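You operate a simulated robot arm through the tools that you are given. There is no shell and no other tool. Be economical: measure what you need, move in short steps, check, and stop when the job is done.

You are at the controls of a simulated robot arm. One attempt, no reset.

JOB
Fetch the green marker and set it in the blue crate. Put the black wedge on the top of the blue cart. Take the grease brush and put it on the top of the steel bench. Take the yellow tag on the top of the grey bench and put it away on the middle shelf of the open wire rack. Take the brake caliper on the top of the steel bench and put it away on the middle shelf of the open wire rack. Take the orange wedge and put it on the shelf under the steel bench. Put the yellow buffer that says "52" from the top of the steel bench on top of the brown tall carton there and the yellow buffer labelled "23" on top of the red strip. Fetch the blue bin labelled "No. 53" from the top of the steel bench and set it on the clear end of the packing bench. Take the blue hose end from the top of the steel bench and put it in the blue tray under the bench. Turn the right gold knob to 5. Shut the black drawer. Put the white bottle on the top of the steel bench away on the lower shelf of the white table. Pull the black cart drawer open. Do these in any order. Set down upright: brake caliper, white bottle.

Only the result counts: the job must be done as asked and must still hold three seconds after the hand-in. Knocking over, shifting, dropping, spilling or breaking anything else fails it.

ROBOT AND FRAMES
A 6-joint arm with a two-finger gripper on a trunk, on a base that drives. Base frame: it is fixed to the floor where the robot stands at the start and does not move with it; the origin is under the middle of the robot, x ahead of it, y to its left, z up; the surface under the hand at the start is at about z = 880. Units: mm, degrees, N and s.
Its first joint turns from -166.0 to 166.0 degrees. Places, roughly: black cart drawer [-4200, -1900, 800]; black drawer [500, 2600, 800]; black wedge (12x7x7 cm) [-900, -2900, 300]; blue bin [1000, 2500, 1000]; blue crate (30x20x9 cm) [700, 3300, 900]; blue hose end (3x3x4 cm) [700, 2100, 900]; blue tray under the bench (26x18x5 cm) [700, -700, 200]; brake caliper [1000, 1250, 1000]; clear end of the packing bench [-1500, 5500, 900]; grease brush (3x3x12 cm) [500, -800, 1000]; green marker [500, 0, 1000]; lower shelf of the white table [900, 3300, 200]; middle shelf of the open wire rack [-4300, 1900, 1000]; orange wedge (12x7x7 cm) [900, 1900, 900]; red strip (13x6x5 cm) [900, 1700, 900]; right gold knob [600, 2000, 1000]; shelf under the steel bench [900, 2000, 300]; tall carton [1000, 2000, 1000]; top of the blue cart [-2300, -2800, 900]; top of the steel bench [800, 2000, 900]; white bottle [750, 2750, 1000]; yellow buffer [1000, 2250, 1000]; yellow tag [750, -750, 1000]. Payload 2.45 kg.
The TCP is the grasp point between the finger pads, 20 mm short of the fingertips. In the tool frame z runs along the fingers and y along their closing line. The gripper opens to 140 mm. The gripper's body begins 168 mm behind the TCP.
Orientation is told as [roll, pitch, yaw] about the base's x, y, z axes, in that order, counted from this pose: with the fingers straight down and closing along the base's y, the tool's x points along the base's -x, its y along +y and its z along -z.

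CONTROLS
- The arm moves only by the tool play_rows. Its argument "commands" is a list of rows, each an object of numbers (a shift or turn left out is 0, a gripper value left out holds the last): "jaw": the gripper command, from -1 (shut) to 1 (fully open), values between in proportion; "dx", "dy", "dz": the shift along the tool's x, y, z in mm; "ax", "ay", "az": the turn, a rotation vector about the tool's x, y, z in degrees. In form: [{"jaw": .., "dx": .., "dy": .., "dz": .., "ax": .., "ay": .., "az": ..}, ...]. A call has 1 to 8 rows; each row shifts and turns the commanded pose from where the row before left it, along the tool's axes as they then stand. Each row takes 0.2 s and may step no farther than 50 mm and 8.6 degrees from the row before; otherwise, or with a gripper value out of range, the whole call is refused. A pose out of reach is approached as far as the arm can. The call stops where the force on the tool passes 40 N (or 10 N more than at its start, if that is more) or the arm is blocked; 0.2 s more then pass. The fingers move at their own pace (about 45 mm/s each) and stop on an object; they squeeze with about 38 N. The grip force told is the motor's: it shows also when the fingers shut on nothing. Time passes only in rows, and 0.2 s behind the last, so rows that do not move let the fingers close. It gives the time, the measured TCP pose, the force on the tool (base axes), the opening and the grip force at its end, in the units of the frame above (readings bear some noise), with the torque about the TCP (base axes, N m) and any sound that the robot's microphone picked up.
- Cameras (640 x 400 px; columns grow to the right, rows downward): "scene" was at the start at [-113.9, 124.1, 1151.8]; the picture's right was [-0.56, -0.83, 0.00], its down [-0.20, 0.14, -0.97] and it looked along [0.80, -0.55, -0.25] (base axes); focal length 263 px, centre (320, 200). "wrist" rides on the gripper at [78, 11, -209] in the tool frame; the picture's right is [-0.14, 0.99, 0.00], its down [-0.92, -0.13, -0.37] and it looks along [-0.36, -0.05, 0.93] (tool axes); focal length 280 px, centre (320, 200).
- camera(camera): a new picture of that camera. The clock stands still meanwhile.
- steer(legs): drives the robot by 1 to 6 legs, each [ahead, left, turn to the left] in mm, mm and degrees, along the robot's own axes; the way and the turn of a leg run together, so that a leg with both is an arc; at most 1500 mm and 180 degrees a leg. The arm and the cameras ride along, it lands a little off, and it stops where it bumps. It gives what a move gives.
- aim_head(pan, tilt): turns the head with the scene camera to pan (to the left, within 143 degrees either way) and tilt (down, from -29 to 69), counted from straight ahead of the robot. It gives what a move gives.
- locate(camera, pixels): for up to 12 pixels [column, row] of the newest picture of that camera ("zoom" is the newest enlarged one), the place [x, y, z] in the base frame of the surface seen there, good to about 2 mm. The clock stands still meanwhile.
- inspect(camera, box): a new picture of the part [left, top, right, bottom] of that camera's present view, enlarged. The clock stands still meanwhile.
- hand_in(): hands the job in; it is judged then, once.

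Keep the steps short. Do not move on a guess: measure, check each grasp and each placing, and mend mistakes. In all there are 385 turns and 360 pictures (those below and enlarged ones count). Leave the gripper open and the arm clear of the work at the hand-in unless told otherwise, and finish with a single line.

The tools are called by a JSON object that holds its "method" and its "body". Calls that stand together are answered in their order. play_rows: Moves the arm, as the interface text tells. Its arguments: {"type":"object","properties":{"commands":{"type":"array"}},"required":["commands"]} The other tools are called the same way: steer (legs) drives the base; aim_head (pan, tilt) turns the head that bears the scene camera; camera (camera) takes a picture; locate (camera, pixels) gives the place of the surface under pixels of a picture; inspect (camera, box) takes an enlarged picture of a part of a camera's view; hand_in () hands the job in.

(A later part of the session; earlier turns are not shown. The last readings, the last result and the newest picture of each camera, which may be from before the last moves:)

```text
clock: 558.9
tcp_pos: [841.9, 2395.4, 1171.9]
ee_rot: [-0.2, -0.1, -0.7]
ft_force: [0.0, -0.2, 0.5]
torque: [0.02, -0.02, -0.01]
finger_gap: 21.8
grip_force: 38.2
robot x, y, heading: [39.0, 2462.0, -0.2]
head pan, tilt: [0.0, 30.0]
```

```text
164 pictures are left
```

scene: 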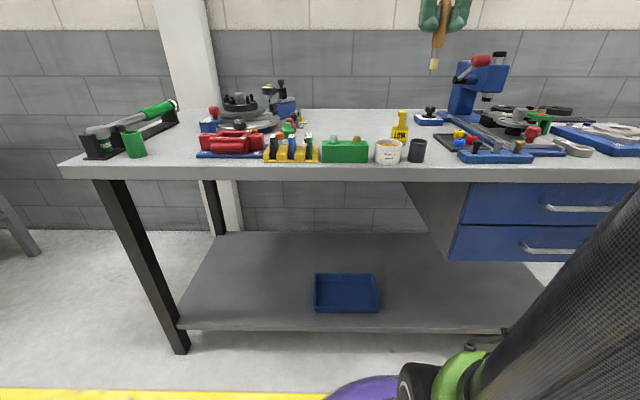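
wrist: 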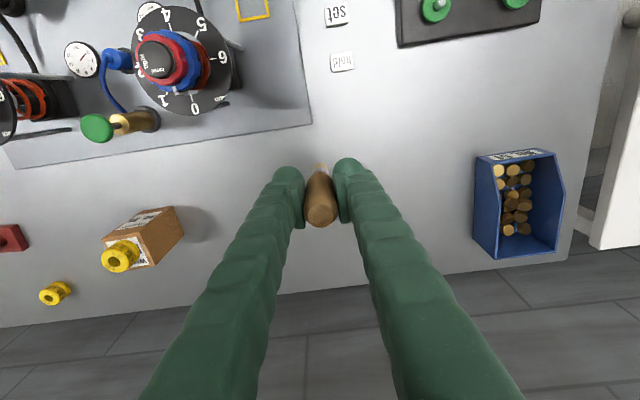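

Free space here. Tilt 64° forward, then lower.

{"method": "play_rows", "body": {"commands": [{"ay": -8}, {"ay": -8}, {"ay": -8}, {"ay": -8}, {"ay": -8}, {"ay": -8}, {"ay": -8}, {"ay": -8}]}}

{"method": "play_rows", "body": {"commands": [{"dz": 20.6, "dx": 42.3}, {"dz": 20.6, "dx": 42.3}, {"dz": 20.6, "dx": 42.3}, {"dz": 20.6, "dx": 42.3}, {"dz": 13, "dx": 27}]}}

{"method": "camera", "body": {"camera": "wrist"}}

{"method": "camera", "body": {"camera": "scene"}}

```text
clock: 560.7
tcp_pos: [841.9, 2393.4, 1173.9]
ee_rot: [-0.6, -64.2, -0.3]
ft_force: [0.4, -1.1, 0.7]
torque: [-0.02, 0.03, -0.01]
finger_gap: 21.7
grip_force: 38.0
robot x, y, heading: [35.3, 2464.3, -0.2]
head pan, tilt: [0.0, 30.0]
```

```text
clock: 561.9
tcp_pos: [841.9, 2392.9, 953.9]
ee_rot: [-0.5, -64.0, -0.1]
ft_force: [-0.9, 0.5, 0.1]
torque: [0.01, -0.01, 0.01]
finger_gap: 21.9
grip_force: 38.1
robot x, y, heading: [36.4, 2467.3, -0.3]
head pan, tilt: [0.0, 30.0]
```

```text
163 pictures are left
```

wrist: 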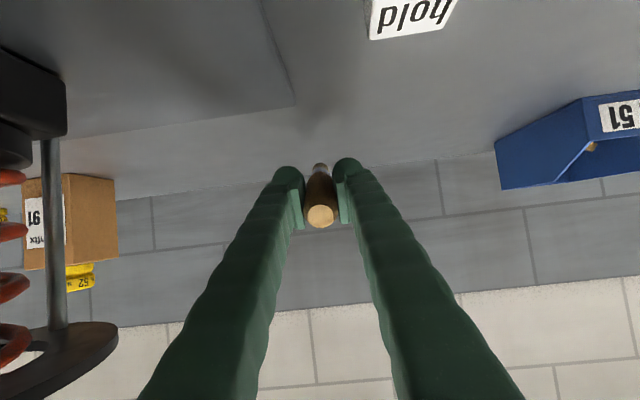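

```text
162 pictures are left
```

scene: 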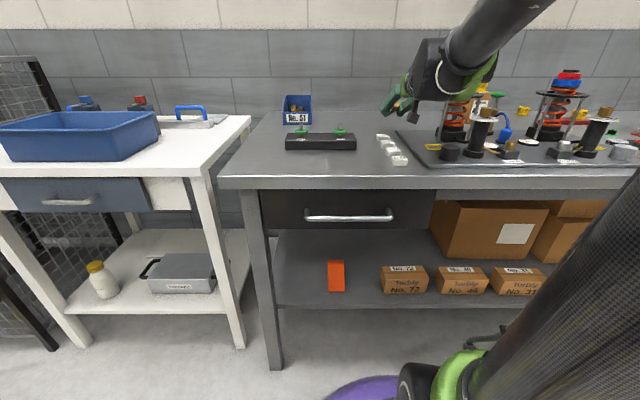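

{"method": "play_rows", "body": {"commands": [{"dz": 4.4, "dx": 9}, {"dz": 4.4, "dx": 9}, {"dz": 2.2, "dx": 4.5}, {"dz": 2.2, "dx": 4.5}, {}]}}

{"method": "camera", "body": {"camera": "wrist"}}

```text
clock: 563.1
tcp_pos: [841.7, 2393.8, 924.3]
ee_rot: [-0.5, -64.0, -0.2]
ft_force: [0.3, -0.3, -0.9]
torque: [0.02, -0.01, 0.0]
finger_gap: 21.6
grip_force: 38.2
robot x, y, heading: [41.0, 2463.1, -0.1]
head pan, tilt: [0.0, 30.0]
```

```text
161 pictures are left
```

wrist: 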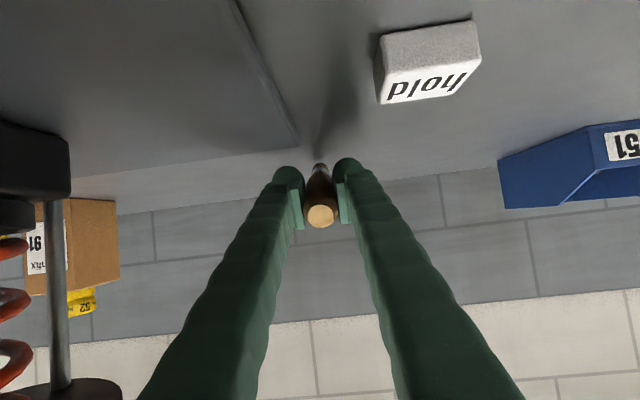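

{"method": "play_rows", "body": {"commands": [{"dz": 1.8, "dx": 3.6}, {"dz": 1.8, "dx": 3.6}, {"dz": 1.3, "dx": 2.7}, {"dz": 1.3, "dx": 2.7}, {}]}}

```text
clock: 564.3
tcp_pos: [841.4, 2392.1, 910.9]
ee_rot: [-0.6, -64.1, -0.2]
ft_force: [-4.5, 0.5, 15.8]
torque: [-0.03, -1.08, 0.0]
finger_gap: 22.7
grip_force: 38.3
robot x, y, heading: [34.3, 2467.8, -0.0]
head pan, tilt: [0.0, 30.0]
```

Tip is on the bench. Release and rise straight up.

{"method": "play_rows", "body": {"commands": [{"jaw": -0.4}, {}, {}, {"dz": -8.8, "dx": -18}, {"dz": -20.6, "dx": -42.3}, {"dz": -20.6, "dx": -42.3}, {"dz": -20.6, "dx": -42.3}, {"dz": -20.6, "dx": -42.3}]}}

{"method": "camera", "body": {"camera": "wrist"}}

{"method": "inspect", "body": {"camera": "scene", "box": [340, 80, 480, 180]}}

```text
clock: 566.1
tcp_pos: [842.1, 2394.2, 1117.5]
ee_rot: [-0.5, -64.1, -0.2]
ft_force: [-0.6, -1.0, 1.2]
torque: [-0.03, 0.01, -0.02]
finger_gap: 41.9
grip_force: 0.1
robot x, y, heading: [36.3, 2466.1, -0.3]
head pan, tilt: [0.0, 30.0]
```

```text
160 pictures are left
```

wrist: 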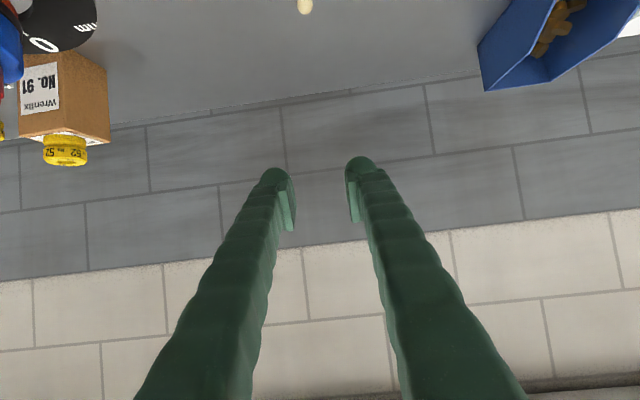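

```text
4.00 times, centred on (410, 130) of scene
```

zoom: 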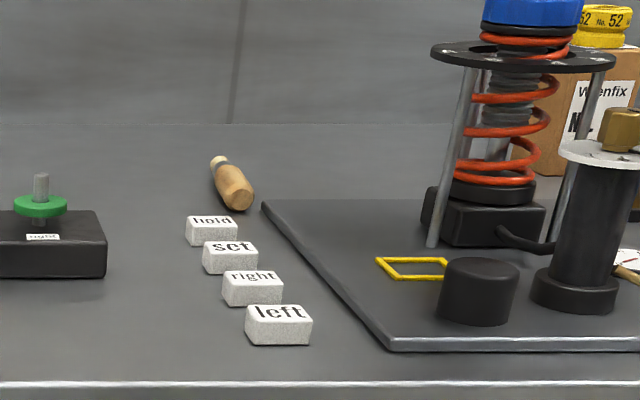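

The brush lies on the bench. Now the blue hose end near (672,2110): straighten and drive there.

{"method": "play_rows", "body": {"commands": [{"ay": 8}, {"ay": 8}, {"ay": 8}, {"ay": 8}, {"ay": 8}, {"ay": 8}, {"ay": 8}, {"ay": 8}]}}

{"method": "steer", "body": {"legs": [[0, -290, 0], [-90, 0, 0]]}}

{"method": "aim_head", "body": {"pan": 0, "tilt": 25}}

{"method": "camera", "body": {"camera": "wrist"}}

{"method": "camera", "body": {"camera": "scene"}}

```text
clock: 567.9
tcp_pos: [840.7, 2393.8, 1118.0]
ee_rot: [-0.2, 0.1, -0.6]
ft_force: [-1.7, 0.6, 0.9]
torque: [-0.01, -0.14, -0.02]
finger_gap: 42.1
grip_force: 0.0
robot x, y, heading: [37.3, 2465.6, -0.2]
head pan, tilt: [0.0, 30.0]
```

```text
clock: 570.6
tcp_pos: [750.9, 2106.0, 1117.7]
ee_rot: [-0.2, 0.0, -0.6]
ft_force: [0.0, 0.3, 0.5]
torque: [-0.03, 0.03, 0.0]
finger_gap: 42.0
grip_force: 0.1
robot x, y, heading: [-51.2, 2176.1, -0.3]
head pan, tilt: [0.0, 30.0]
```

```text
clock: 571.2
tcp_pos: [752.2, 2105.0, 1116.8]
ee_rot: [-0.3, 0.0, -0.6]
ft_force: [0.5, 0.0, -0.5]
torque: [0.01, -0.01, -0.06]
finger_gap: 42.0
grip_force: 0.1
robot x, y, heading: [-51.6, 2176.9, -0.2]
head pan, tilt: [0.0, 25.0]
```

```text
158 pictures are left
```

wrist: 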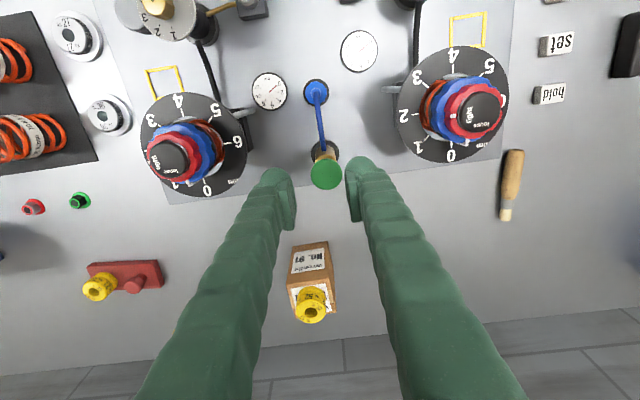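

```text
157 pictures are left
```

scene: 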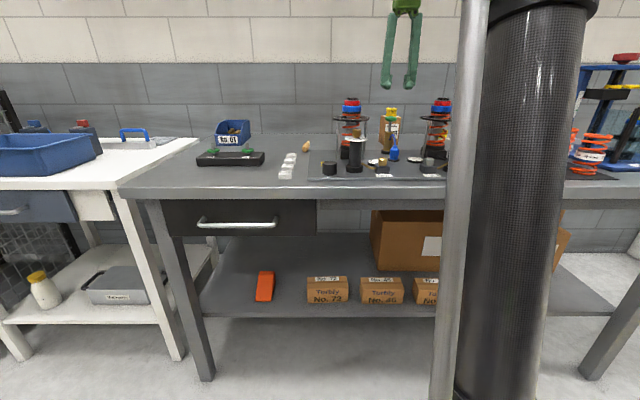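

{"method": "inspect", "body": {"camera": "wrist", "box": [280, 60, 380, 200]}}

{"method": "inspect", "body": {"camera": "scene", "box": [350, 100, 440, 180]}}

{"method": "locate", "body": {"camera": "wrist", "pixels": [[315, 92], [308, 90], [324, 90], [315, 82], [319, 110], [321, 135], [326, 175], [326, 145], [268, 90], [358, 50], [240, 112], [390, 90]]}}

```text
2.86 times, centred on (330, 130) of wrist
```

zoom: 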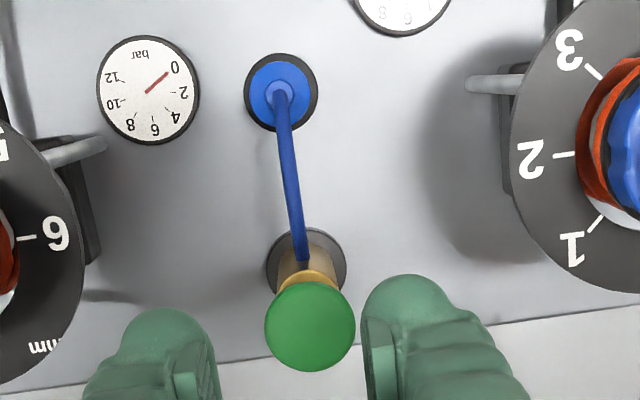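

```text
5.00 times, centred on (395, 140) of scene
```

zoom: 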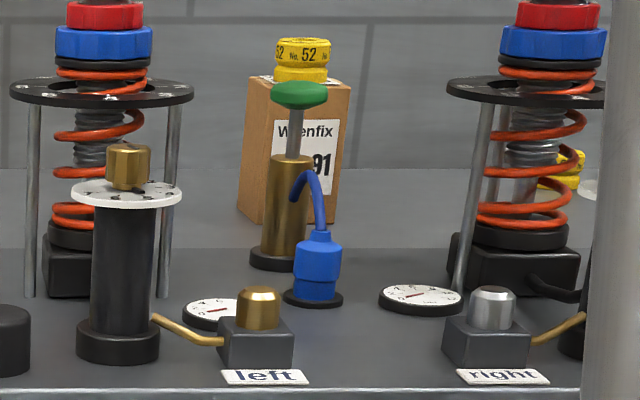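

```text
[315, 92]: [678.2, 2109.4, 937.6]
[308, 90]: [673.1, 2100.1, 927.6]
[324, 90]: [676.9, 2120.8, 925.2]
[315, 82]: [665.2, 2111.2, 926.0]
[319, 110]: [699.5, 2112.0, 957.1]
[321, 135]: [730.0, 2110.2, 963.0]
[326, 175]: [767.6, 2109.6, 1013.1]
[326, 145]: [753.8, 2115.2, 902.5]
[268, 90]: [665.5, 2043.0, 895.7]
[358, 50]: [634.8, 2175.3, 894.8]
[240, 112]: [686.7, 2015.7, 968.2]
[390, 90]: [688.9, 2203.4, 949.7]
```

The blue plug (Ø≈27, centre (675,2110), top ≈ 926) sits on a black socket with its hose arcing to the pump. I move over it with the fingers either side of the hose.

{"method": "play_rows", "body": {"commands": [{"dx": 39, "dy": 3, "jaw": -0.3}, {"dx": 38, "dy": 2}, {"dz": 40}, {"dz": 45}, {"dz": 40}, {}]}}

{"method": "inspect", "body": {"camera": "wrist", "box": [220, 90, 420, 230]}}

{"method": "inspect", "body": {"camera": "scene", "box": [350, 80, 440, 180]}}

```text
clock: 572.6
tcp_pos: [674.2, 2112.5, 992.6]
ee_rot: [-0.2, -0.1, -0.7]
ft_force: [0.4, 0.5, 1.0]
torque: [-0.01, 0.03, -0.02]
finger_gap: 49.0
grip_force: 0.1
robot x, y, heading: [-50.7, 2174.7, -0.4]
head pan, tilt: [0.0, 25.0]
```

```text
2.86 times, centred on (320, 160) of wrist
```

zoom: 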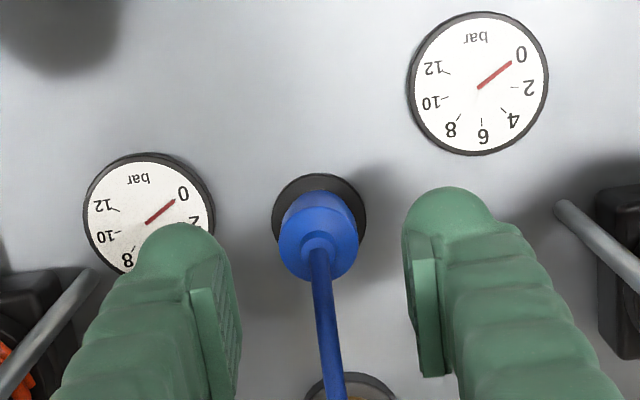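

```text
4.00 times, centred on (395, 130) of scene
```

zoom: 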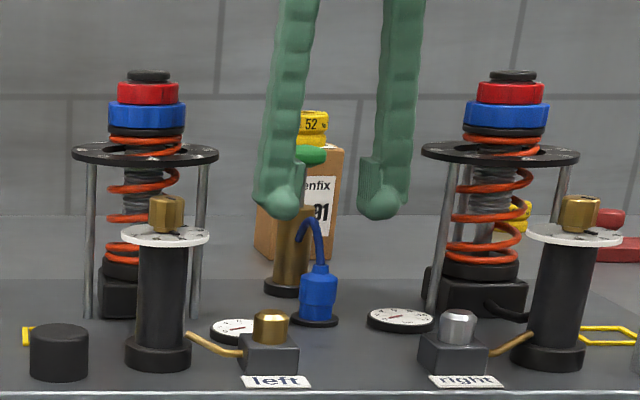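

Tight between the gauges, so narrow to 42 mm, descend to z 912 and close.

{"method": "play_rows", "body": {"commands": [{"jaw": -0.4, "dy": -2.5, "dx": -1}, {"dz": 40}, {"dz": 30}, {"dz": 10}, {}]}}

{"method": "inspect", "body": {"camera": "wrist", "box": [220, 90, 420, 230]}}

{"method": "play_rows", "body": {"commands": [{"jaw": -1}, {}, {}, {}]}}

{"method": "play_rows", "body": {"commands": [{"dz": -4}, {"dz": -6}, {"dz": -8}, {}]}}

{"method": "inspect", "body": {"camera": "scene", "box": [350, 80, 440, 180]}}

```text
clock: 573.8
tcp_pos: [677.3, 2109.0, 912.8]
ee_rot: [-0.2, 0.0, -0.5]
ft_force: [-0.6, 0.3, 0.0]
torque: [0.02, 0.0, -0.01]
finger_gap: 42.0
grip_force: 0.1
robot x, y, heading: [-51.4, 2178.3, -0.1]
head pan, tilt: [0.0, 25.0]
```

```text
2.86 times, centred on (320, 160) of wrist
```

zoom: 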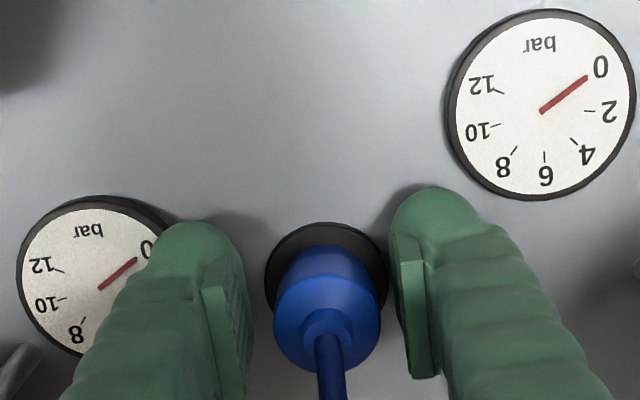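

```text
clock: 574.8
tcp_pos: [674.8, 2109.3, 913.3]
ee_rot: [-0.1, 0.0, -0.6]
ft_force: [0.1, 1.6, 2.3]
torque: [0.09, -0.01, -0.02]
finger_gap: 27.3
grip_force: 37.9
robot x, y, heading: [-52.7, 2174.6, -0.3]
head pan, tilt: [0.0, 25.0]
```

```text
clock: 575.8
tcp_pos: [675.9, 2108.7, 931.9]
ee_rot: [-0.2, 0.0, -0.7]
ft_force: [0.5, 0.0, -0.1]
torque: [-0.01, 0.03, 0.0]
finger_gap: 27.0
grip_force: 38.1
robot x, y, heading: [-48.6, 2175.4, -0.1]
head pan, tilt: [0.0, 25.0]
```

```text
4.00 times, centred on (395, 130) of scene
```

zoom: 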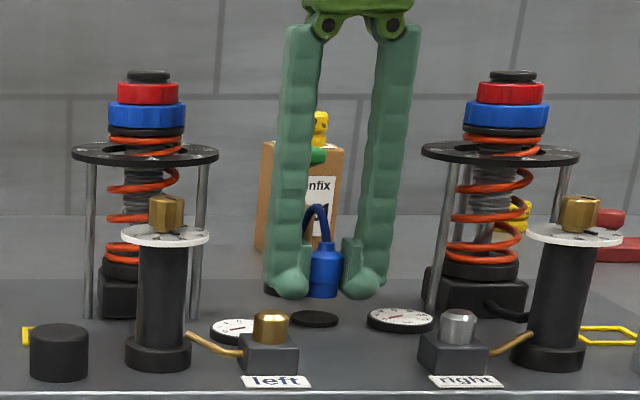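

The plug came off its base. Rise slowly 60 mm and watch the hose and force.

{"method": "play_rows", "body": {"commands": [{"dz": -15}, {"dz": -20}, {"dz": -25}, {}]}}

{"method": "inspect", "body": {"camera": "scene", "box": [350, 70, 440, 180]}}

{"method": "camera", "body": {"camera": "wrist"}}

```text
clock: 576.8
tcp_pos: [675.6, 2108.7, 991.1]
ee_rot: [-0.2, 0.0, -0.5]
ft_force: [0.2, 0.2, -1.0]
torque: [0.01, 0.02, 0.0]
finger_gap: 27.2
grip_force: 37.8
robot x, y, heading: [-55.8, 2178.6, -0.2]
head pan, tilt: [0.0, 25.0]
```

```text
3.64 times, centred on (395, 125) of scene
```

zoom: 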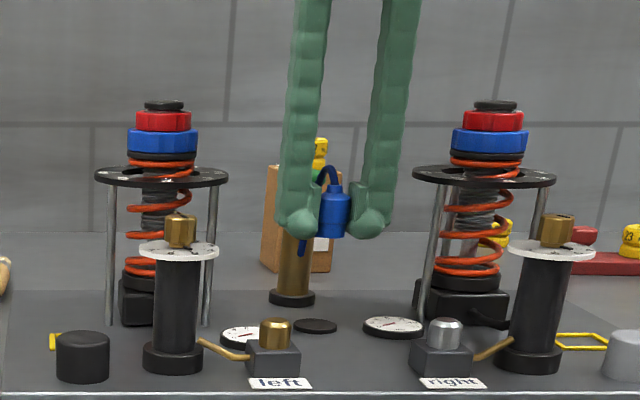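

```text
149 pictures are left
```

wrist: 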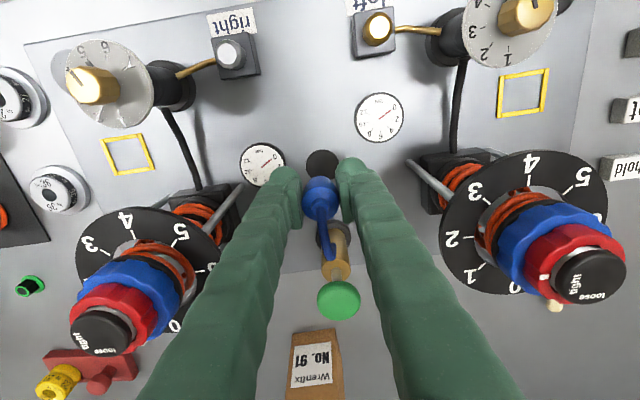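

The hose end with its short hose is free. Rise, tilt 56° forward, back off and drive to the grey bench (y≈-625).

{"method": "play_rows", "body": {"commands": [{"dz": -45}, {"dz": -45}, {"dz": -45}, {"dz": -45}]}}

{"method": "steer", "body": {"legs": [[-450, 0, 0], [0, -1400, 0], [0, -1390, 0]]}}

{"method": "play_rows", "body": {"commands": [{"ay": -8}, {"ay": -8}, {"ay": -8}, {"ay": -8}, {"ay": -8}, {"ay": -8}, {"ay": -7.5}, {}]}}

{"method": "aim_head", "body": {"pan": 0, "tilt": 35}}

{"method": "camera", "body": {"camera": "scene"}}

{"method": "camera", "body": {"camera": "wrist"}}

```text
clock: 577.8
tcp_pos: [675.6, 2110.0, 1170.4]
ee_rot: [-0.2, 0.1, -0.6]
ft_force: [-0.4, 0.5, -1.2]
torque: [0.0, 0.03, -0.04]
finger_gap: 27.0
grip_force: 37.9
robot x, y, heading: [-54.7, 2176.4, -0.2]
head pan, tilt: [0.0, 25.0]
```

```text
clock: 593.6
tcp_pos: [250.9, -663.3, 1171.3]
ee_rot: [-0.2, 0.0, 0.5]
ft_force: [0.4, -0.3, -0.1]
torque: [-0.01, 0.0, 0.01]
finger_gap: 27.3
grip_force: 38.0
robot x, y, heading: [-478.1, -611.5, 1.0]
head pan, tilt: [0.0, 25.0]
```

```text
clock: 595.4
tcp_pos: [249.9, -664.4, 1171.4]
ee_rot: [-0.4, -55.6, 0.9]
ft_force: [0.1, -0.1, 0.1]
torque: [-0.01, -0.01, 0.01]
finger_gap: 27.0
grip_force: 37.8
robot x, y, heading: [-480.5, -610.4, 0.8]
head pan, tilt: [0.0, 25.0]
```

```text
clock: 596.1
tcp_pos: [250.3, -664.4, 1172.6]
ee_rot: [-0.4, -55.5, 0.9]
ft_force: [-0.3, -0.1, -0.9]
torque: [0.02, -0.01, 0.02]
finger_gap: 27.2
grip_force: 37.2
robot x, y, heading: [-480.9, -609.9, 1.1]
head pan, tilt: [0.0, 35.0]
```

```text
148 pictures are left
```

scene: 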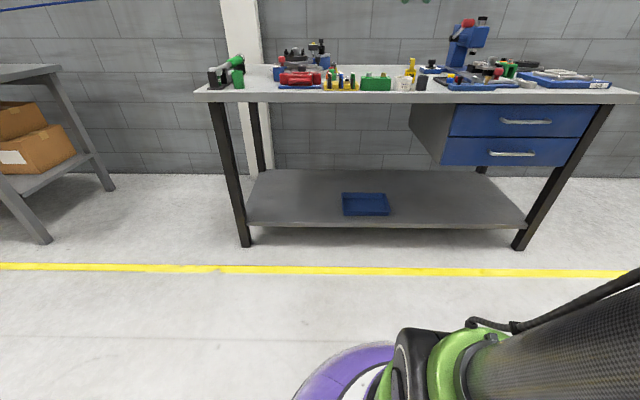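

```text
147 pictures are left
```

wrist: 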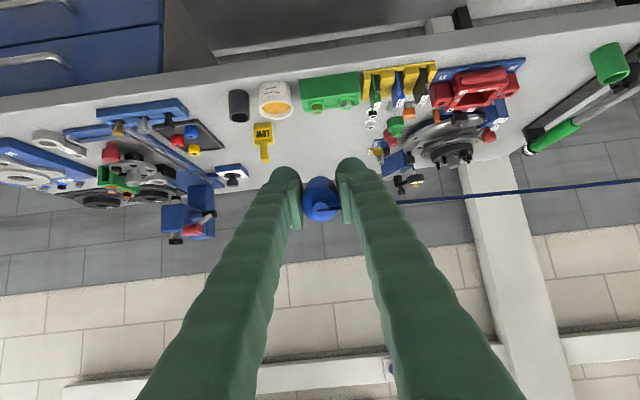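

Measure the tray and the bench's front edge from here.

{"method": "locate", "body": {"camera": "scene", "pixels": [[342, 196], [387, 196], [343, 214], [390, 214], [366, 206], [366, 195], [366, 226], [340, 92], [340, 102], [366, 212]]}}

{"method": "inspect", "body": {"camera": "scene", "box": [310, 170, 430, 240]}}

```text
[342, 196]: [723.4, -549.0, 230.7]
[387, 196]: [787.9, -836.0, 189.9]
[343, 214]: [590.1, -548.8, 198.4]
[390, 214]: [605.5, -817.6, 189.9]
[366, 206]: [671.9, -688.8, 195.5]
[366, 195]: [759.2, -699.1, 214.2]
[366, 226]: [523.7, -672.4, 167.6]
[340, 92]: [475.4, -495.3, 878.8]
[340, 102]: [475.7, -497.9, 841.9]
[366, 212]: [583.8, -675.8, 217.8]
```

```text
5.33 times, centred on (370, 205) of scene
```

zoom: 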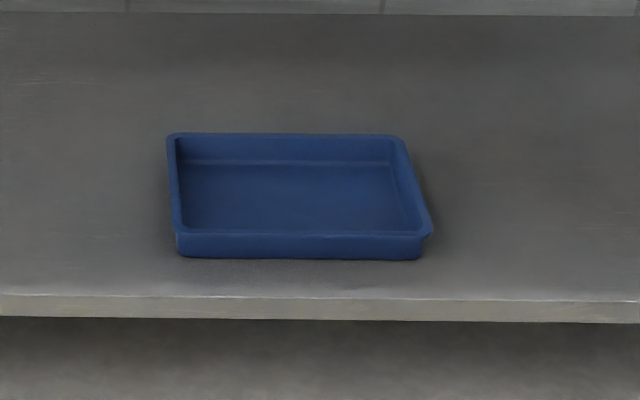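

Tray: x 584–765, y -815…-550, floor 195, rim 231. Lower in front of the bench (12 rows of 48 mm).

{"method": "play_rows", "body": {"commands": [{"dz": 27.2, "dx": 39.6}, {"dz": 27.2, "dx": 39.6}, {"dz": 27.2, "dx": 39.6}, {"dz": 27.2, "dx": 39.6}, {"dz": 27.2, "dx": 39.6}, {"dz": 27.2, "dx": 39.6}, {"dz": 27.2, "dx": 39.6}, {"dz": 27.2, "dx": 39.6}]}}

{"method": "play_rows", "body": {"commands": [{"dz": 27.2, "dx": 39.6}, {"dz": 27.2, "dx": 39.6}, {"dz": 27.2, "dx": 39.6}, {"dz": 47.1, "dx": -2}, {"dz": 47.1, "dx": -2}, {"dz": 47.1, "dx": -2}, {"dz": 47.1, "dx": -2}, {"dz": 47.1, "dx": -2}]}}

{"method": "play_rows", "body": {"commands": [{"dz": 47.1, "dx": -2}, {"dz": 47.1, "dx": -2}, {"dz": 47.1, "dx": -2}, {"dz": 47.1, "dx": -2}]}}

{"method": "camera", "body": {"camera": "wrist"}}

```text
clock: 597.9
tcp_pos: [249.6, -664.6, 786.1]
ee_rot: [-0.3, -55.5, 0.8]
ft_force: [-0.4, 0.3, -0.1]
torque: [-0.01, -0.02, 0.0]
finger_gap: 27.1
grip_force: 38.2
robot x, y, heading: [-480.3, -612.5, 0.8]
head pan, tilt: [0.0, 35.0]
```

```text
clock: 599.7
tcp_pos: [450.6, -666.2, 517.3]
ee_rot: [-0.4, -55.5, 0.8]
ft_force: [-1.1, 0.1, -1.3]
torque: [0.0, -0.05, 0.01]
finger_gap: 27.0
grip_force: 38.2
robot x, y, heading: [-478.1, -610.8, 1.2]
head pan, tilt: [0.0, 35.0]
```

```text
clock: 600.7
tcp_pos: [608.5, -663.2, 416.9]
ee_rot: [-0.4, -55.5, 0.9]
ft_force: [-1.4, 0.0, -1.2]
torque: [0.02, 0.02, 0.01]
finger_gap: 27.2
grip_force: 37.9
robot x, y, heading: [-476.8, -614.6, 0.7]
head pan, tilt: [0.0, 35.0]
```

```text
145 pictures are left
```

wrist: 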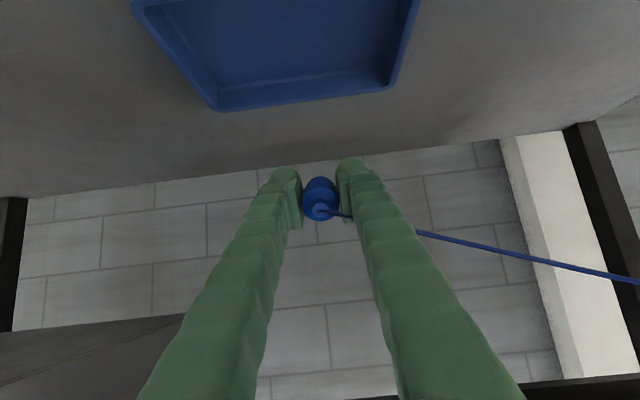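

The hose trails as a thin line but with hardly any force. Continue: forward 62 mm, then down into the tray.

{"method": "play_rows", "body": {"commands": [{"dz": 36.9, "dx": -1}, {"dz": 36.9, "dx": -1}, {"dz": 24.4, "dx": 35.6}, {"dz": 24.4, "dx": 35.6}, {}]}}

{"method": "camera", "body": {"camera": "wrist"}}

{"method": "camera", "body": {"camera": "scene"}}

```text
clock: 601.9
tcp_pos: [672.4, -663.4, 288.9]
ee_rot: [-0.4, -55.5, 0.8]
ft_force: [0.1, 0.6, -0.7]
torque: [-0.01, 0.01, -0.01]
finger_gap: 27.3
grip_force: 38.0
robot x, y, heading: [-479.5, -612.7, 0.9]
head pan, tilt: [0.0, 35.0]
```

```text
144 pictures are left
```

wrist: 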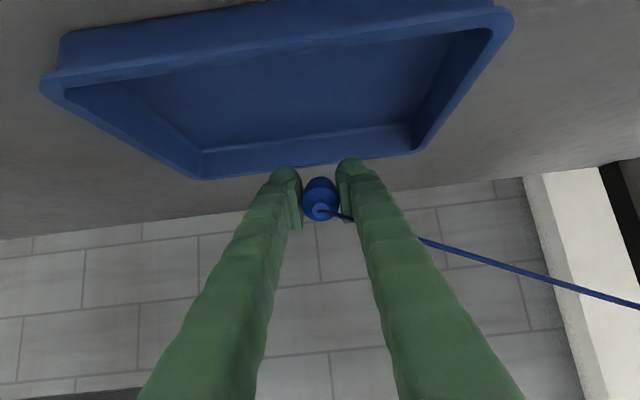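

```text
143 pictures are left
```

scene: 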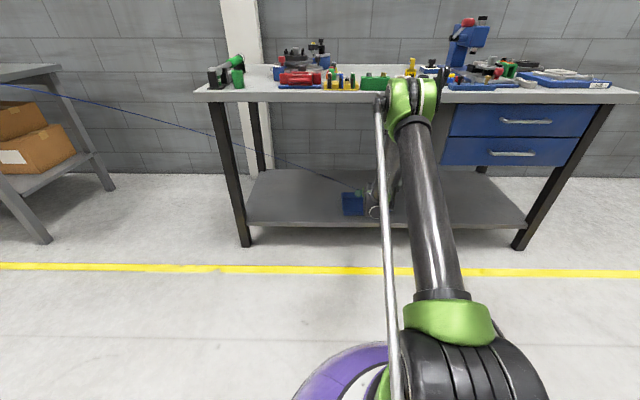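

The tray at [700,-700,200] is as told. Lower 48 mm into the tray and release.

{"method": "play_rows", "body": {"commands": [{"dz": 13.6, "dx": 19.8}, {"dz": 8.5, "dx": 12.4}, {"dz": 5, "dx": 7.3}, {}]}}

{"method": "camera", "body": {"camera": "wrist"}}

```text
clock: 602.9
tcp_pos: [671.9, -664.2, 242.3]
ee_rot: [-0.4, -55.5, 0.8]
ft_force: [0.4, -0.1, -0.7]
torque: [0.01, 0.03, 0.02]
finger_gap: 27.3
grip_force: 37.7
robot x, y, heading: [-478.2, -612.1, 1.0]
head pan, tilt: [0.0, 35.0]
```

```text
142 pictures are left
```

wrist: 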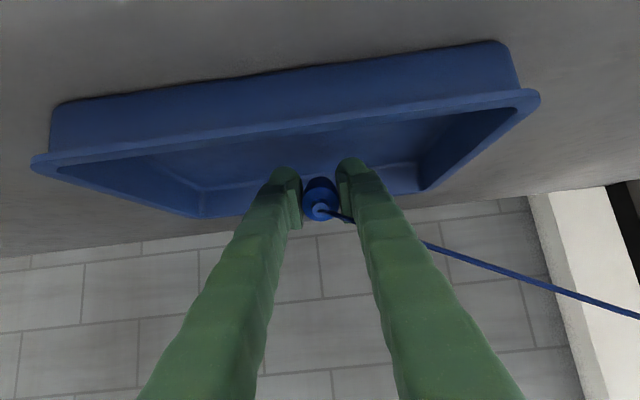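

Lower 12 mm more and open.

{"method": "play_rows", "body": {"commands": [{"dz": 3.4, "dx": 5}, {"dz": 3.4, "dx": 5}, {}, {"jaw": -0.5}, {}, {}]}}

{"method": "camera", "body": {"camera": "wrist"}}

```text
clock: 604.3
tcp_pos: [671.6, -664.4, 231.0]
ee_rot: [-0.3, -55.5, 0.8]
ft_force: [-0.4, -0.4, 0.4]
torque: [-0.03, 0.01, 0.01]
finger_gap: 34.9
grip_force: 0.0
robot x, y, heading: [-477.3, -611.9, 0.9]
head pan, tilt: [0.0, 35.0]
```

```text
141 pictures are left
```

wrist: 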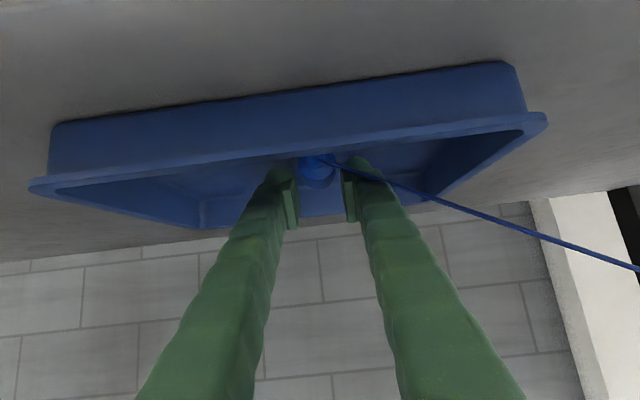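

The plug lies in the tray. Withdraw diagonally back and up.

{"method": "play_rows", "body": {"commands": [{"dz": -44.7, "dx": -3.5}, {"dz": -44.7, "dx": -3.5}, {"dz": -44.7, "dx": -3.5}, {"dz": -44.7, "dx": -3.5}, {"dz": -44.7, "dx": -3.5}, {"dz": -44.7, "dx": -3.5}, {"dz": -44.7, "dx": -3.5}, {"dz": -44.7, "dx": -3.5}]}}

{"method": "camera", "body": {"camera": "wrist"}}

{"method": "inspect", "body": {"camera": "scene", "box": [310, 170, 430, 240]}}

```text
clock: 606.1
tcp_pos: [415.4, -667.5, 476.2]
ee_rot: [-0.4, -55.3, 0.7]
ft_force: [-0.1, 0.1, 0.0]
torque: [-0.01, -0.01, 0.01]
finger_gap: 35.0
grip_force: 0.0
out of reach, approached as far as the arm can: row 5, 6, 7, 8
robot x, y, heading: [-474.6, -612.7, 1.1]
head pan, tilt: [0.0, 35.0]
```

```text
140 pictures are left
```

wrist: 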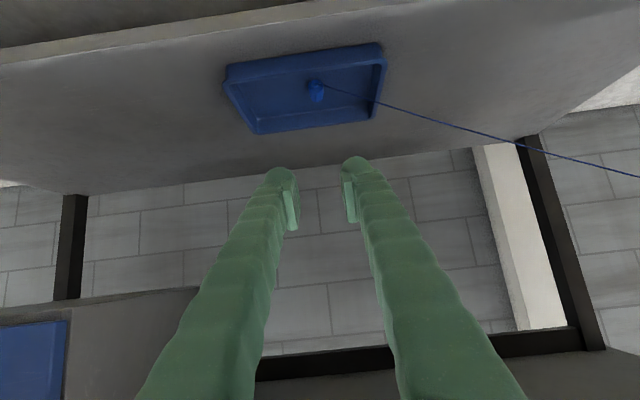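

```text
5.33 times, centred on (370, 205) of scene
```

zoom: 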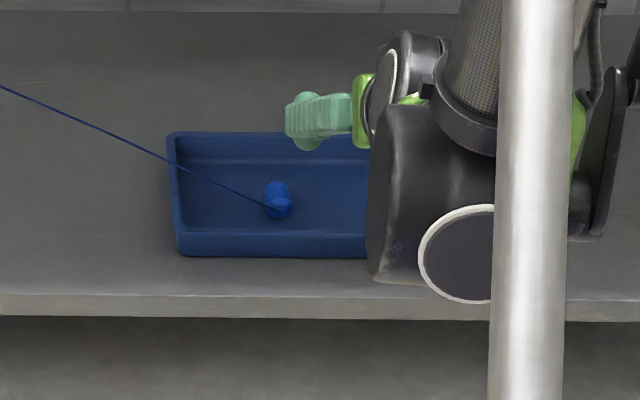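

The hose end rests in the tray. Back off, raise the hand, then approach the yellow tag at (635,-798).

{"method": "steer", "body": {"legs": [[-130, 0, -1]]}}

{"method": "play_rows", "body": {"commands": [{"dz": -27.4, "dx": -39.6}, {"dz": -27.4, "dx": -39.6}, {"dz": -27.4, "dx": -39.6}, {"dz": -27.4, "dx": -39.6}, {"dz": -27.4, "dx": -39.6}, {"dz": -27.4, "dx": -39.6}, {"dz": -27.4, "dx": -39.6}, {"dz": -27.4, "dx": -39.6}]}}

{"method": "play_rows", "body": {"commands": [{"dz": -27.4, "dx": -39.6}, {"dz": -27.4, "dx": -39.6}, {"dz": -27.4, "dx": -39.6}, {"dz": -27.4, "dx": -39.6}, {"dz": -27.4, "dx": -39.6}, {"dz": -27.4, "dx": -39.6}, {"jaw": 0.1}]}}

{"method": "steer", "body": {"legs": [[260, -125, 0]]}}

{"method": "aim_head", "body": {"pan": -5, "tilt": 25}}

{"method": "camera", "body": {"camera": "wrist"}}

{"method": "camera", "body": {"camera": "scene"}}

```text
clock: 607.4
tcp_pos: [284.7, -684.1, 476.6]
ee_rot: [-0.5, -55.2, 0.0]
ft_force: [-0.3, 0.5, -0.4]
torque: [-0.01, -0.02, 0.0]
finger_gap: 35.0
grip_force: 0.0
robot x, y, heading: [-610.0, -613.0, 0.1]
head pan, tilt: [0.0, 35.0]
```

```text
clock: 609.2
tcp_pos: [283.4, -683.2, 861.0]
ee_rot: [-0.3, -55.4, -0.1]
ft_force: [-0.6, 1.0, 0.1]
torque: [0.02, 0.01, -0.02]
finger_gap: 35.1
grip_force: 0.1
robot x, y, heading: [-609.3, -611.5, 0.1]
head pan, tilt: [0.0, 35.0]
```

```text
clock: 610.8
tcp_pos: [282.7, -683.3, 1150.5]
ee_rot: [-0.3, -55.3, -0.1]
ft_force: [0.6, 0.0, -0.3]
torque: [0.02, 0.0, 0.02]
finger_gap: 69.7
grip_force: 0.0
robot x, y, heading: [-612.3, -611.8, 0.0]
head pan, tilt: [0.0, 35.0]
```

```text
clock: 612.8
tcp_pos: [546.2, -808.1, 1149.3]
ee_rot: [-0.4, -55.4, -0.2]
ft_force: [0.6, 0.2, 0.7]
torque: [-0.02, -0.01, 0.01]
finger_gap: 77.0
grip_force: 0.1
robot x, y, heading: [-345.4, -735.6, 0.1]
head pan, tilt: [0.0, 35.0]
```

```text
clock: 613.5
tcp_pos: [546.7, -807.1, 1149.7]
ee_rot: [-0.5, -55.2, -0.1]
ft_force: [-0.5, -0.1, 0.5]
torque: [0.0, 0.01, -0.01]
finger_gap: 76.8
grip_force: 0.0
robot x, y, heading: [-344.6, -738.6, 0.1]
head pan, tilt: [-5.0, 25.0]
```

```text
138 pictures are left
```

wrist: 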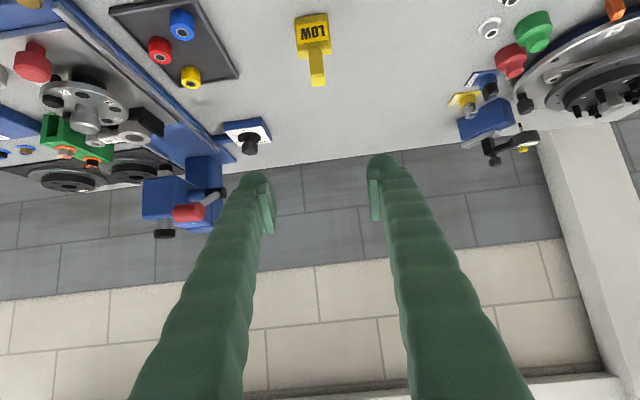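

```text
137 pictures are left
```

scene: 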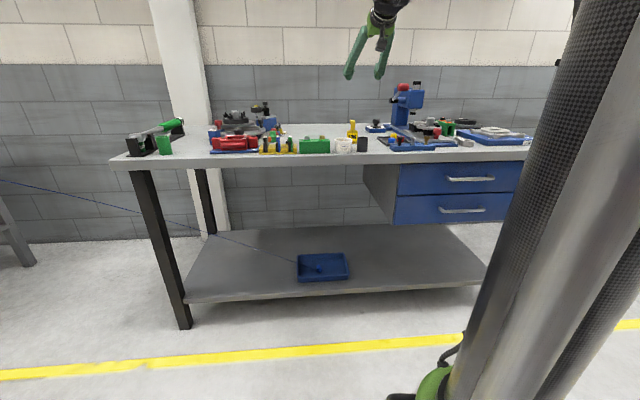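

{"method": "inspect", "body": {"camera": "wrist", "box": [270, 0, 360, 100]}}

{"method": "locate", "body": {"camera": "wrist", "pixels": [[297, 20], [328, 18], [300, 45], [330, 43], [300, 52], [330, 50], [317, 60], [317, 80], [323, 75], [312, 15], [312, 78]]}}

```text
4.00 times, centred on (315, 50) of wrist
```

zoom: 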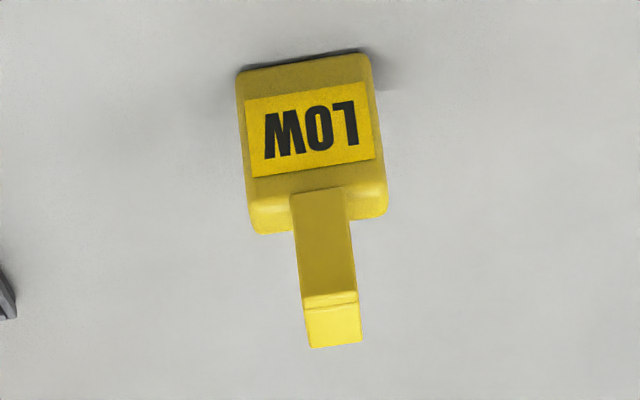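

```text
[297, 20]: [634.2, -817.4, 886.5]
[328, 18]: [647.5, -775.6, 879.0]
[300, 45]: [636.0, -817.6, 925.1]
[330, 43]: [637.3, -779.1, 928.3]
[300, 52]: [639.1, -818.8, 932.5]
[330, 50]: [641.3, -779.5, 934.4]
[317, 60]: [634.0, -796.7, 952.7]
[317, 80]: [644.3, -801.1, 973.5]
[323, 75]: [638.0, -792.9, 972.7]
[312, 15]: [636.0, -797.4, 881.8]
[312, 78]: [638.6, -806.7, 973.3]
```

Tag body: y -819…-777, z 878–933, x≈634–650. Move over it: forward 95, dy +9.5, then down to z 910.

{"method": "play_rows", "body": {"commands": [{"dz": 39.1, "dx": -27, "dy": 9.5}, {"dz": 39.1, "dx": -27}, {"dz": 27.3, "dx": 39.5}, {"dz": 27.3, "dx": 39.5}, {"dz": 27.3, "dx": 39.5}, {"dz": 27.3, "dx": 39.5}, {"dz": 20, "dx": 29}, {}]}}

{"method": "camera", "body": {"camera": "wrist"}}

```text
clock: 615.3
tcp_pos: [641.7, -800.5, 922.6]
ee_rot: [-0.5, -55.3, -0.1]
ft_force: [-0.1, 0.2, -0.7]
torque: [-0.01, 0.0, -0.02]
finger_gap: 77.2
grip_force: 0.0
robot x, y, heading: [-345.2, -740.5, 0.2]
head pan, tilt: [-5.0, 25.0]
```

```text
135 pictures are left
```

wrist: 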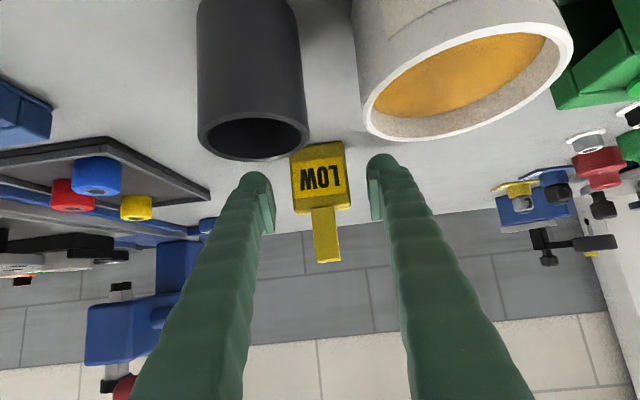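

{"method": "play_rows", "body": {"commands": [{"dz": 7, "dx": 10, "dy": 1.5}, {}, {"jaw": -1}, {}, {}, {}]}}

{"method": "play_rows", "body": {"commands": [{"dz": -15, "dx": -21.8}, {"dz": -27.3, "dx": -39.5}, {"dz": -27.3, "dx": -39.5}, {"dz": -27.3, "dx": -39.5}, {"dz": -27.3, "dx": -39.5}, {"dz": -27.3, "dx": -39.5}]}}

{"method": "camera", "body": {"camera": "wrist"}}

```text
clock: 616.7
tcp_pos: [640.3, -798.7, 910.9]
ee_rot: [-0.4, -55.3, -0.1]
ft_force: [-0.1, 0.1, -0.2]
torque: [0.04, 0.0, 0.0]
finger_gap: 44.2
grip_force: 38.1
robot x, y, heading: [-348.5, -737.4, -0.1]
head pan, tilt: [-5.0, 25.0]
```

```text
clock: 618.1
tcp_pos: [641.5, -797.1, 1177.4]
ee_rot: [-0.4, -55.2, -0.1]
ft_force: [0.1, 0.0, -0.3]
torque: [0.03, 0.04, 0.02]
finger_gap: 44.3
grip_force: 37.5
robot x, y, heading: [-346.9, -738.2, -0.0]
head pan, tilt: [-5.0, 25.0]
```

```text
134 pictures are left
```

wrist: 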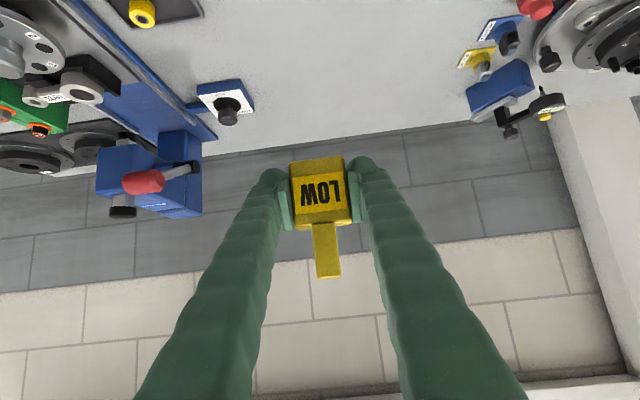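

Tag held upright. Retract the arm, back off, turn round to face west, and drive the known way (north, then west) to the rack.

{"method": "play_rows", "body": {"commands": [{"dz": -39.1, "dx": 27}, {"dz": -39.1, "dx": 27}, {"dz": -39.1, "dx": 27}, {"dz": -39.1, "dx": 27}, {"dz": -39.1, "dx": 27}, {"dz": -39.1, "dx": 27}, {"dz": -39.1, "dx": 27}]}}

{"method": "steer", "body": {"legs": [[-280, 0, 0], [0, 0, 90], [0, 0, 90], [0, -1500, 0], [0, -1500, 0], [0, -110, 0]]}}

{"method": "steer", "body": {"legs": [[1400, 0, 0]]}}

```text
clock: 619.7
tcp_pos: [308.6, -794.1, 1177.9]
ee_rot: [-0.5, -55.3, 0.0]
ft_force: [0.2, 0.7, -0.4]
torque: [-0.01, 0.05, 0.01]
finger_gap: 44.4
grip_force: 38.0
robot x, y, heading: [-347.4, -737.2, 0.1]
head pan, tilt: [-5.0, 25.0]
```

```text
clock: 644.1
tcp_pos: [-1268.8, 2423.2, 1178.2]
ee_rot: [-0.4, -55.3, 179.3]
ft_force: [-1.2, 0.9, -0.3]
torque: [0.02, -0.01, -0.01]
finger_gap: 44.3
grip_force: 38.3
robot x, y, heading: [-617.6, 2358.7, 179.5]
head pan, tilt: [-5.0, 25.0]
```

```text
clock: 651.1
tcp_pos: [-2665.2, 2445.4, 1177.7]
ee_rot: [-0.4, -55.3, 179.0]
ft_force: [-0.2, 0.3, 0.4]
torque: [0.0, 0.0, -0.03]
finger_gap: 44.4
grip_force: 38.0
robot x, y, heading: [-2012.6, 2378.8, 179.3]
head pan, tilt: [-5.0, 25.0]
```

{"method": "steer", "body": {"legs": [[1352, 0, 0.8], [0, 880, 0]]}}

{"method": "aim_head", "body": {"pan": 0, "tilt": 18}}

{"method": "camera", "body": {"camera": "wrist"}}

{"method": "camera", "body": {"camera": "scene"}}

```text
clock: 662.1
tcp_pos: [-4028.4, 1566.1, 1178.2]
ee_rot: [-0.4, -55.2, -179.8]
ft_force: [0.0, -0.7, 0.7]
torque: [0.03, 0.0, -0.01]
finger_gap: 44.2
grip_force: 38.2
robot x, y, heading: [-3370.3, 1513.6, -179.8]
head pan, tilt: [-5.0, 25.0]
```

```text
clock: 662.8
tcp_pos: [-4028.0, 1565.5, 1178.2]
ee_rot: [-0.4, -55.3, -179.8]
ft_force: [0.4, 0.5, -1.0]
torque: [0.07, -0.02, 0.0]
finger_gap: 44.3
grip_force: 37.7
robot x, y, heading: [-3370.2, 1515.3, -179.6]
head pan, tilt: [0.0, 18.0]
```

```text
133 pictures are left
```

wrist: 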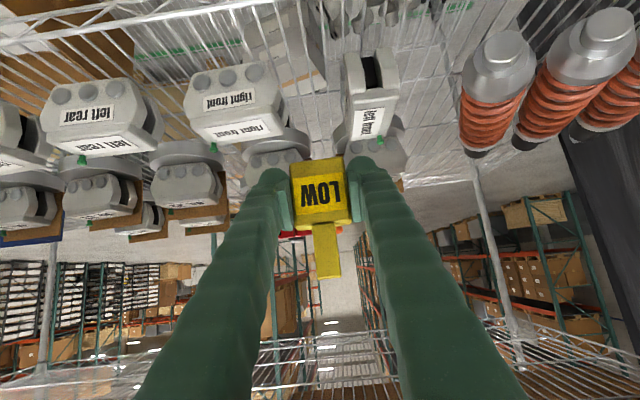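

```text
132 pictures are left
```

scene: 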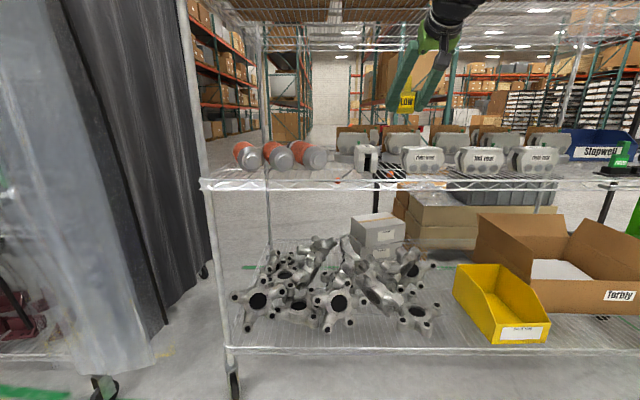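

Measure the gap between the two calipers and shelf front.

{"method": "locate", "body": {"camera": "wrist", "pixels": [[343, 90], [347, 110], [285, 110], [282, 130], [365, 90], [300, 100], [320, 75], [260, 95], [300, 15]]}}

{"method": "locate", "body": {"camera": "scene", "pixels": [[367, 160], [378, 160], [402, 160], [425, 160], [357, 158], [390, 183], [370, 150]]}}

{"method": "inspect", "body": {"camera": "scene", "box": [320, 130, 460, 200]}}

```text
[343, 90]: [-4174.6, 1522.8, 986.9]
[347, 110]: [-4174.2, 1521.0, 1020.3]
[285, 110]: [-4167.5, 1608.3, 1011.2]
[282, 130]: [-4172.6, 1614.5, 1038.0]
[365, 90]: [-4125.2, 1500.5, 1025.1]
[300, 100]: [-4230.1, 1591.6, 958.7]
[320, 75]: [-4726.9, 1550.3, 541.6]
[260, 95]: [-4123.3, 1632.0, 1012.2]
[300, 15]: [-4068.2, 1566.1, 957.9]
```

```text
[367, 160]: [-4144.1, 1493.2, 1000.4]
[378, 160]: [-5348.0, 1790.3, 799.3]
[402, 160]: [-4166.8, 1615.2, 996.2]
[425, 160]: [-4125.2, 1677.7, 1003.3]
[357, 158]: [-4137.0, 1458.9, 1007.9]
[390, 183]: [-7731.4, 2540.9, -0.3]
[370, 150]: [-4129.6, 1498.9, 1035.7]
```

```text
4.57 times, centred on (390, 165) of scene
```

zoom: 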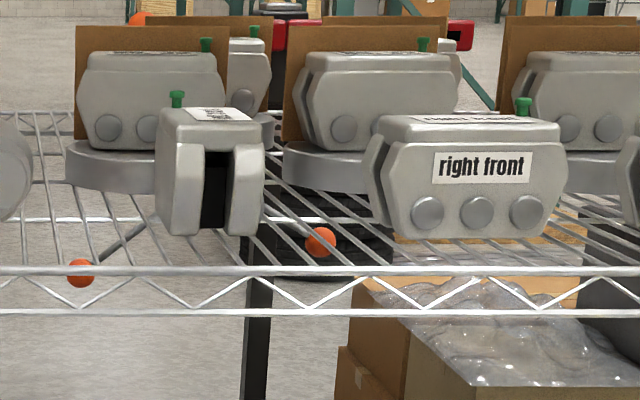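

Gap y 1523–1608 (centre 1565), shelf z≈957. Forward 84, down 168, then slowly.

{"method": "play_rows", "body": {"commands": [{"dz": 34.5, "dx": -23.9}, {"dz": 34.5, "dx": -23.9}, {"dz": 23.9, "dx": 34.5}, {"dz": 23.9, "dx": 34.5}, {"dz": 23.9, "dx": 34.5}, {"dz": 23.9, "dx": 34.5}, {}]}}

{"method": "camera", "body": {"camera": "wrist"}}

{"method": "inspect", "body": {"camera": "scene", "box": [320, 100, 460, 200]}}

```text
clock: 664.2
tcp_pos: [-4112.0, 1566.8, 1037.3]
ee_rot: [-0.4, -55.5, -179.7]
ft_force: [1.4, -1.0, 3.7]
torque: [-0.04, 0.06, 0.05]
finger_gap: 44.2
grip_force: 37.8
robot x, y, heading: [-3370.2, 1514.8, -179.7]
head pan, tilt: [0.0, 18.0]
stopped in row 6: the force on the tool passed its limit at 88 N (the readings are from after the stop); the commanded pose is now the measured one
```

```text
130 pictures are left
```

wrist: 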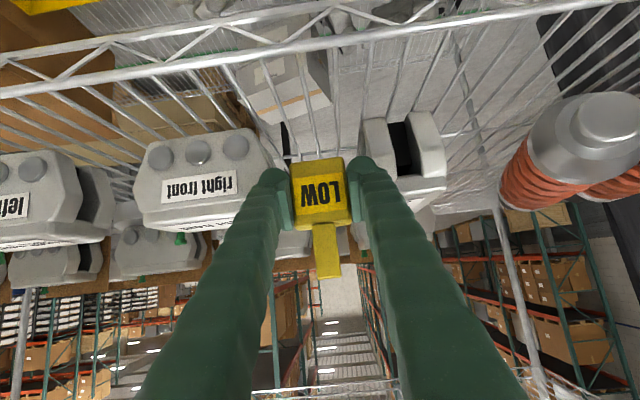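

```text
4.00 times, centred on (390, 150) of scene
```

zoom: 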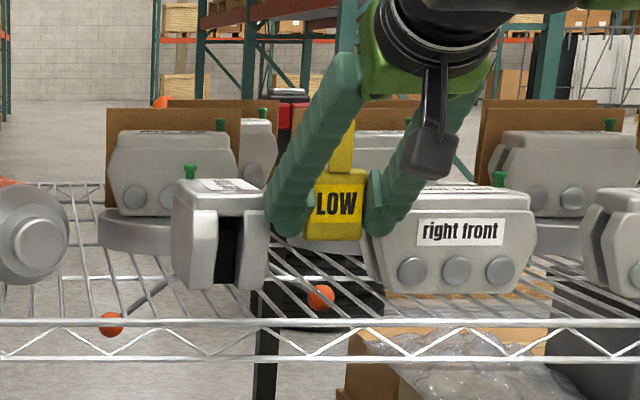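

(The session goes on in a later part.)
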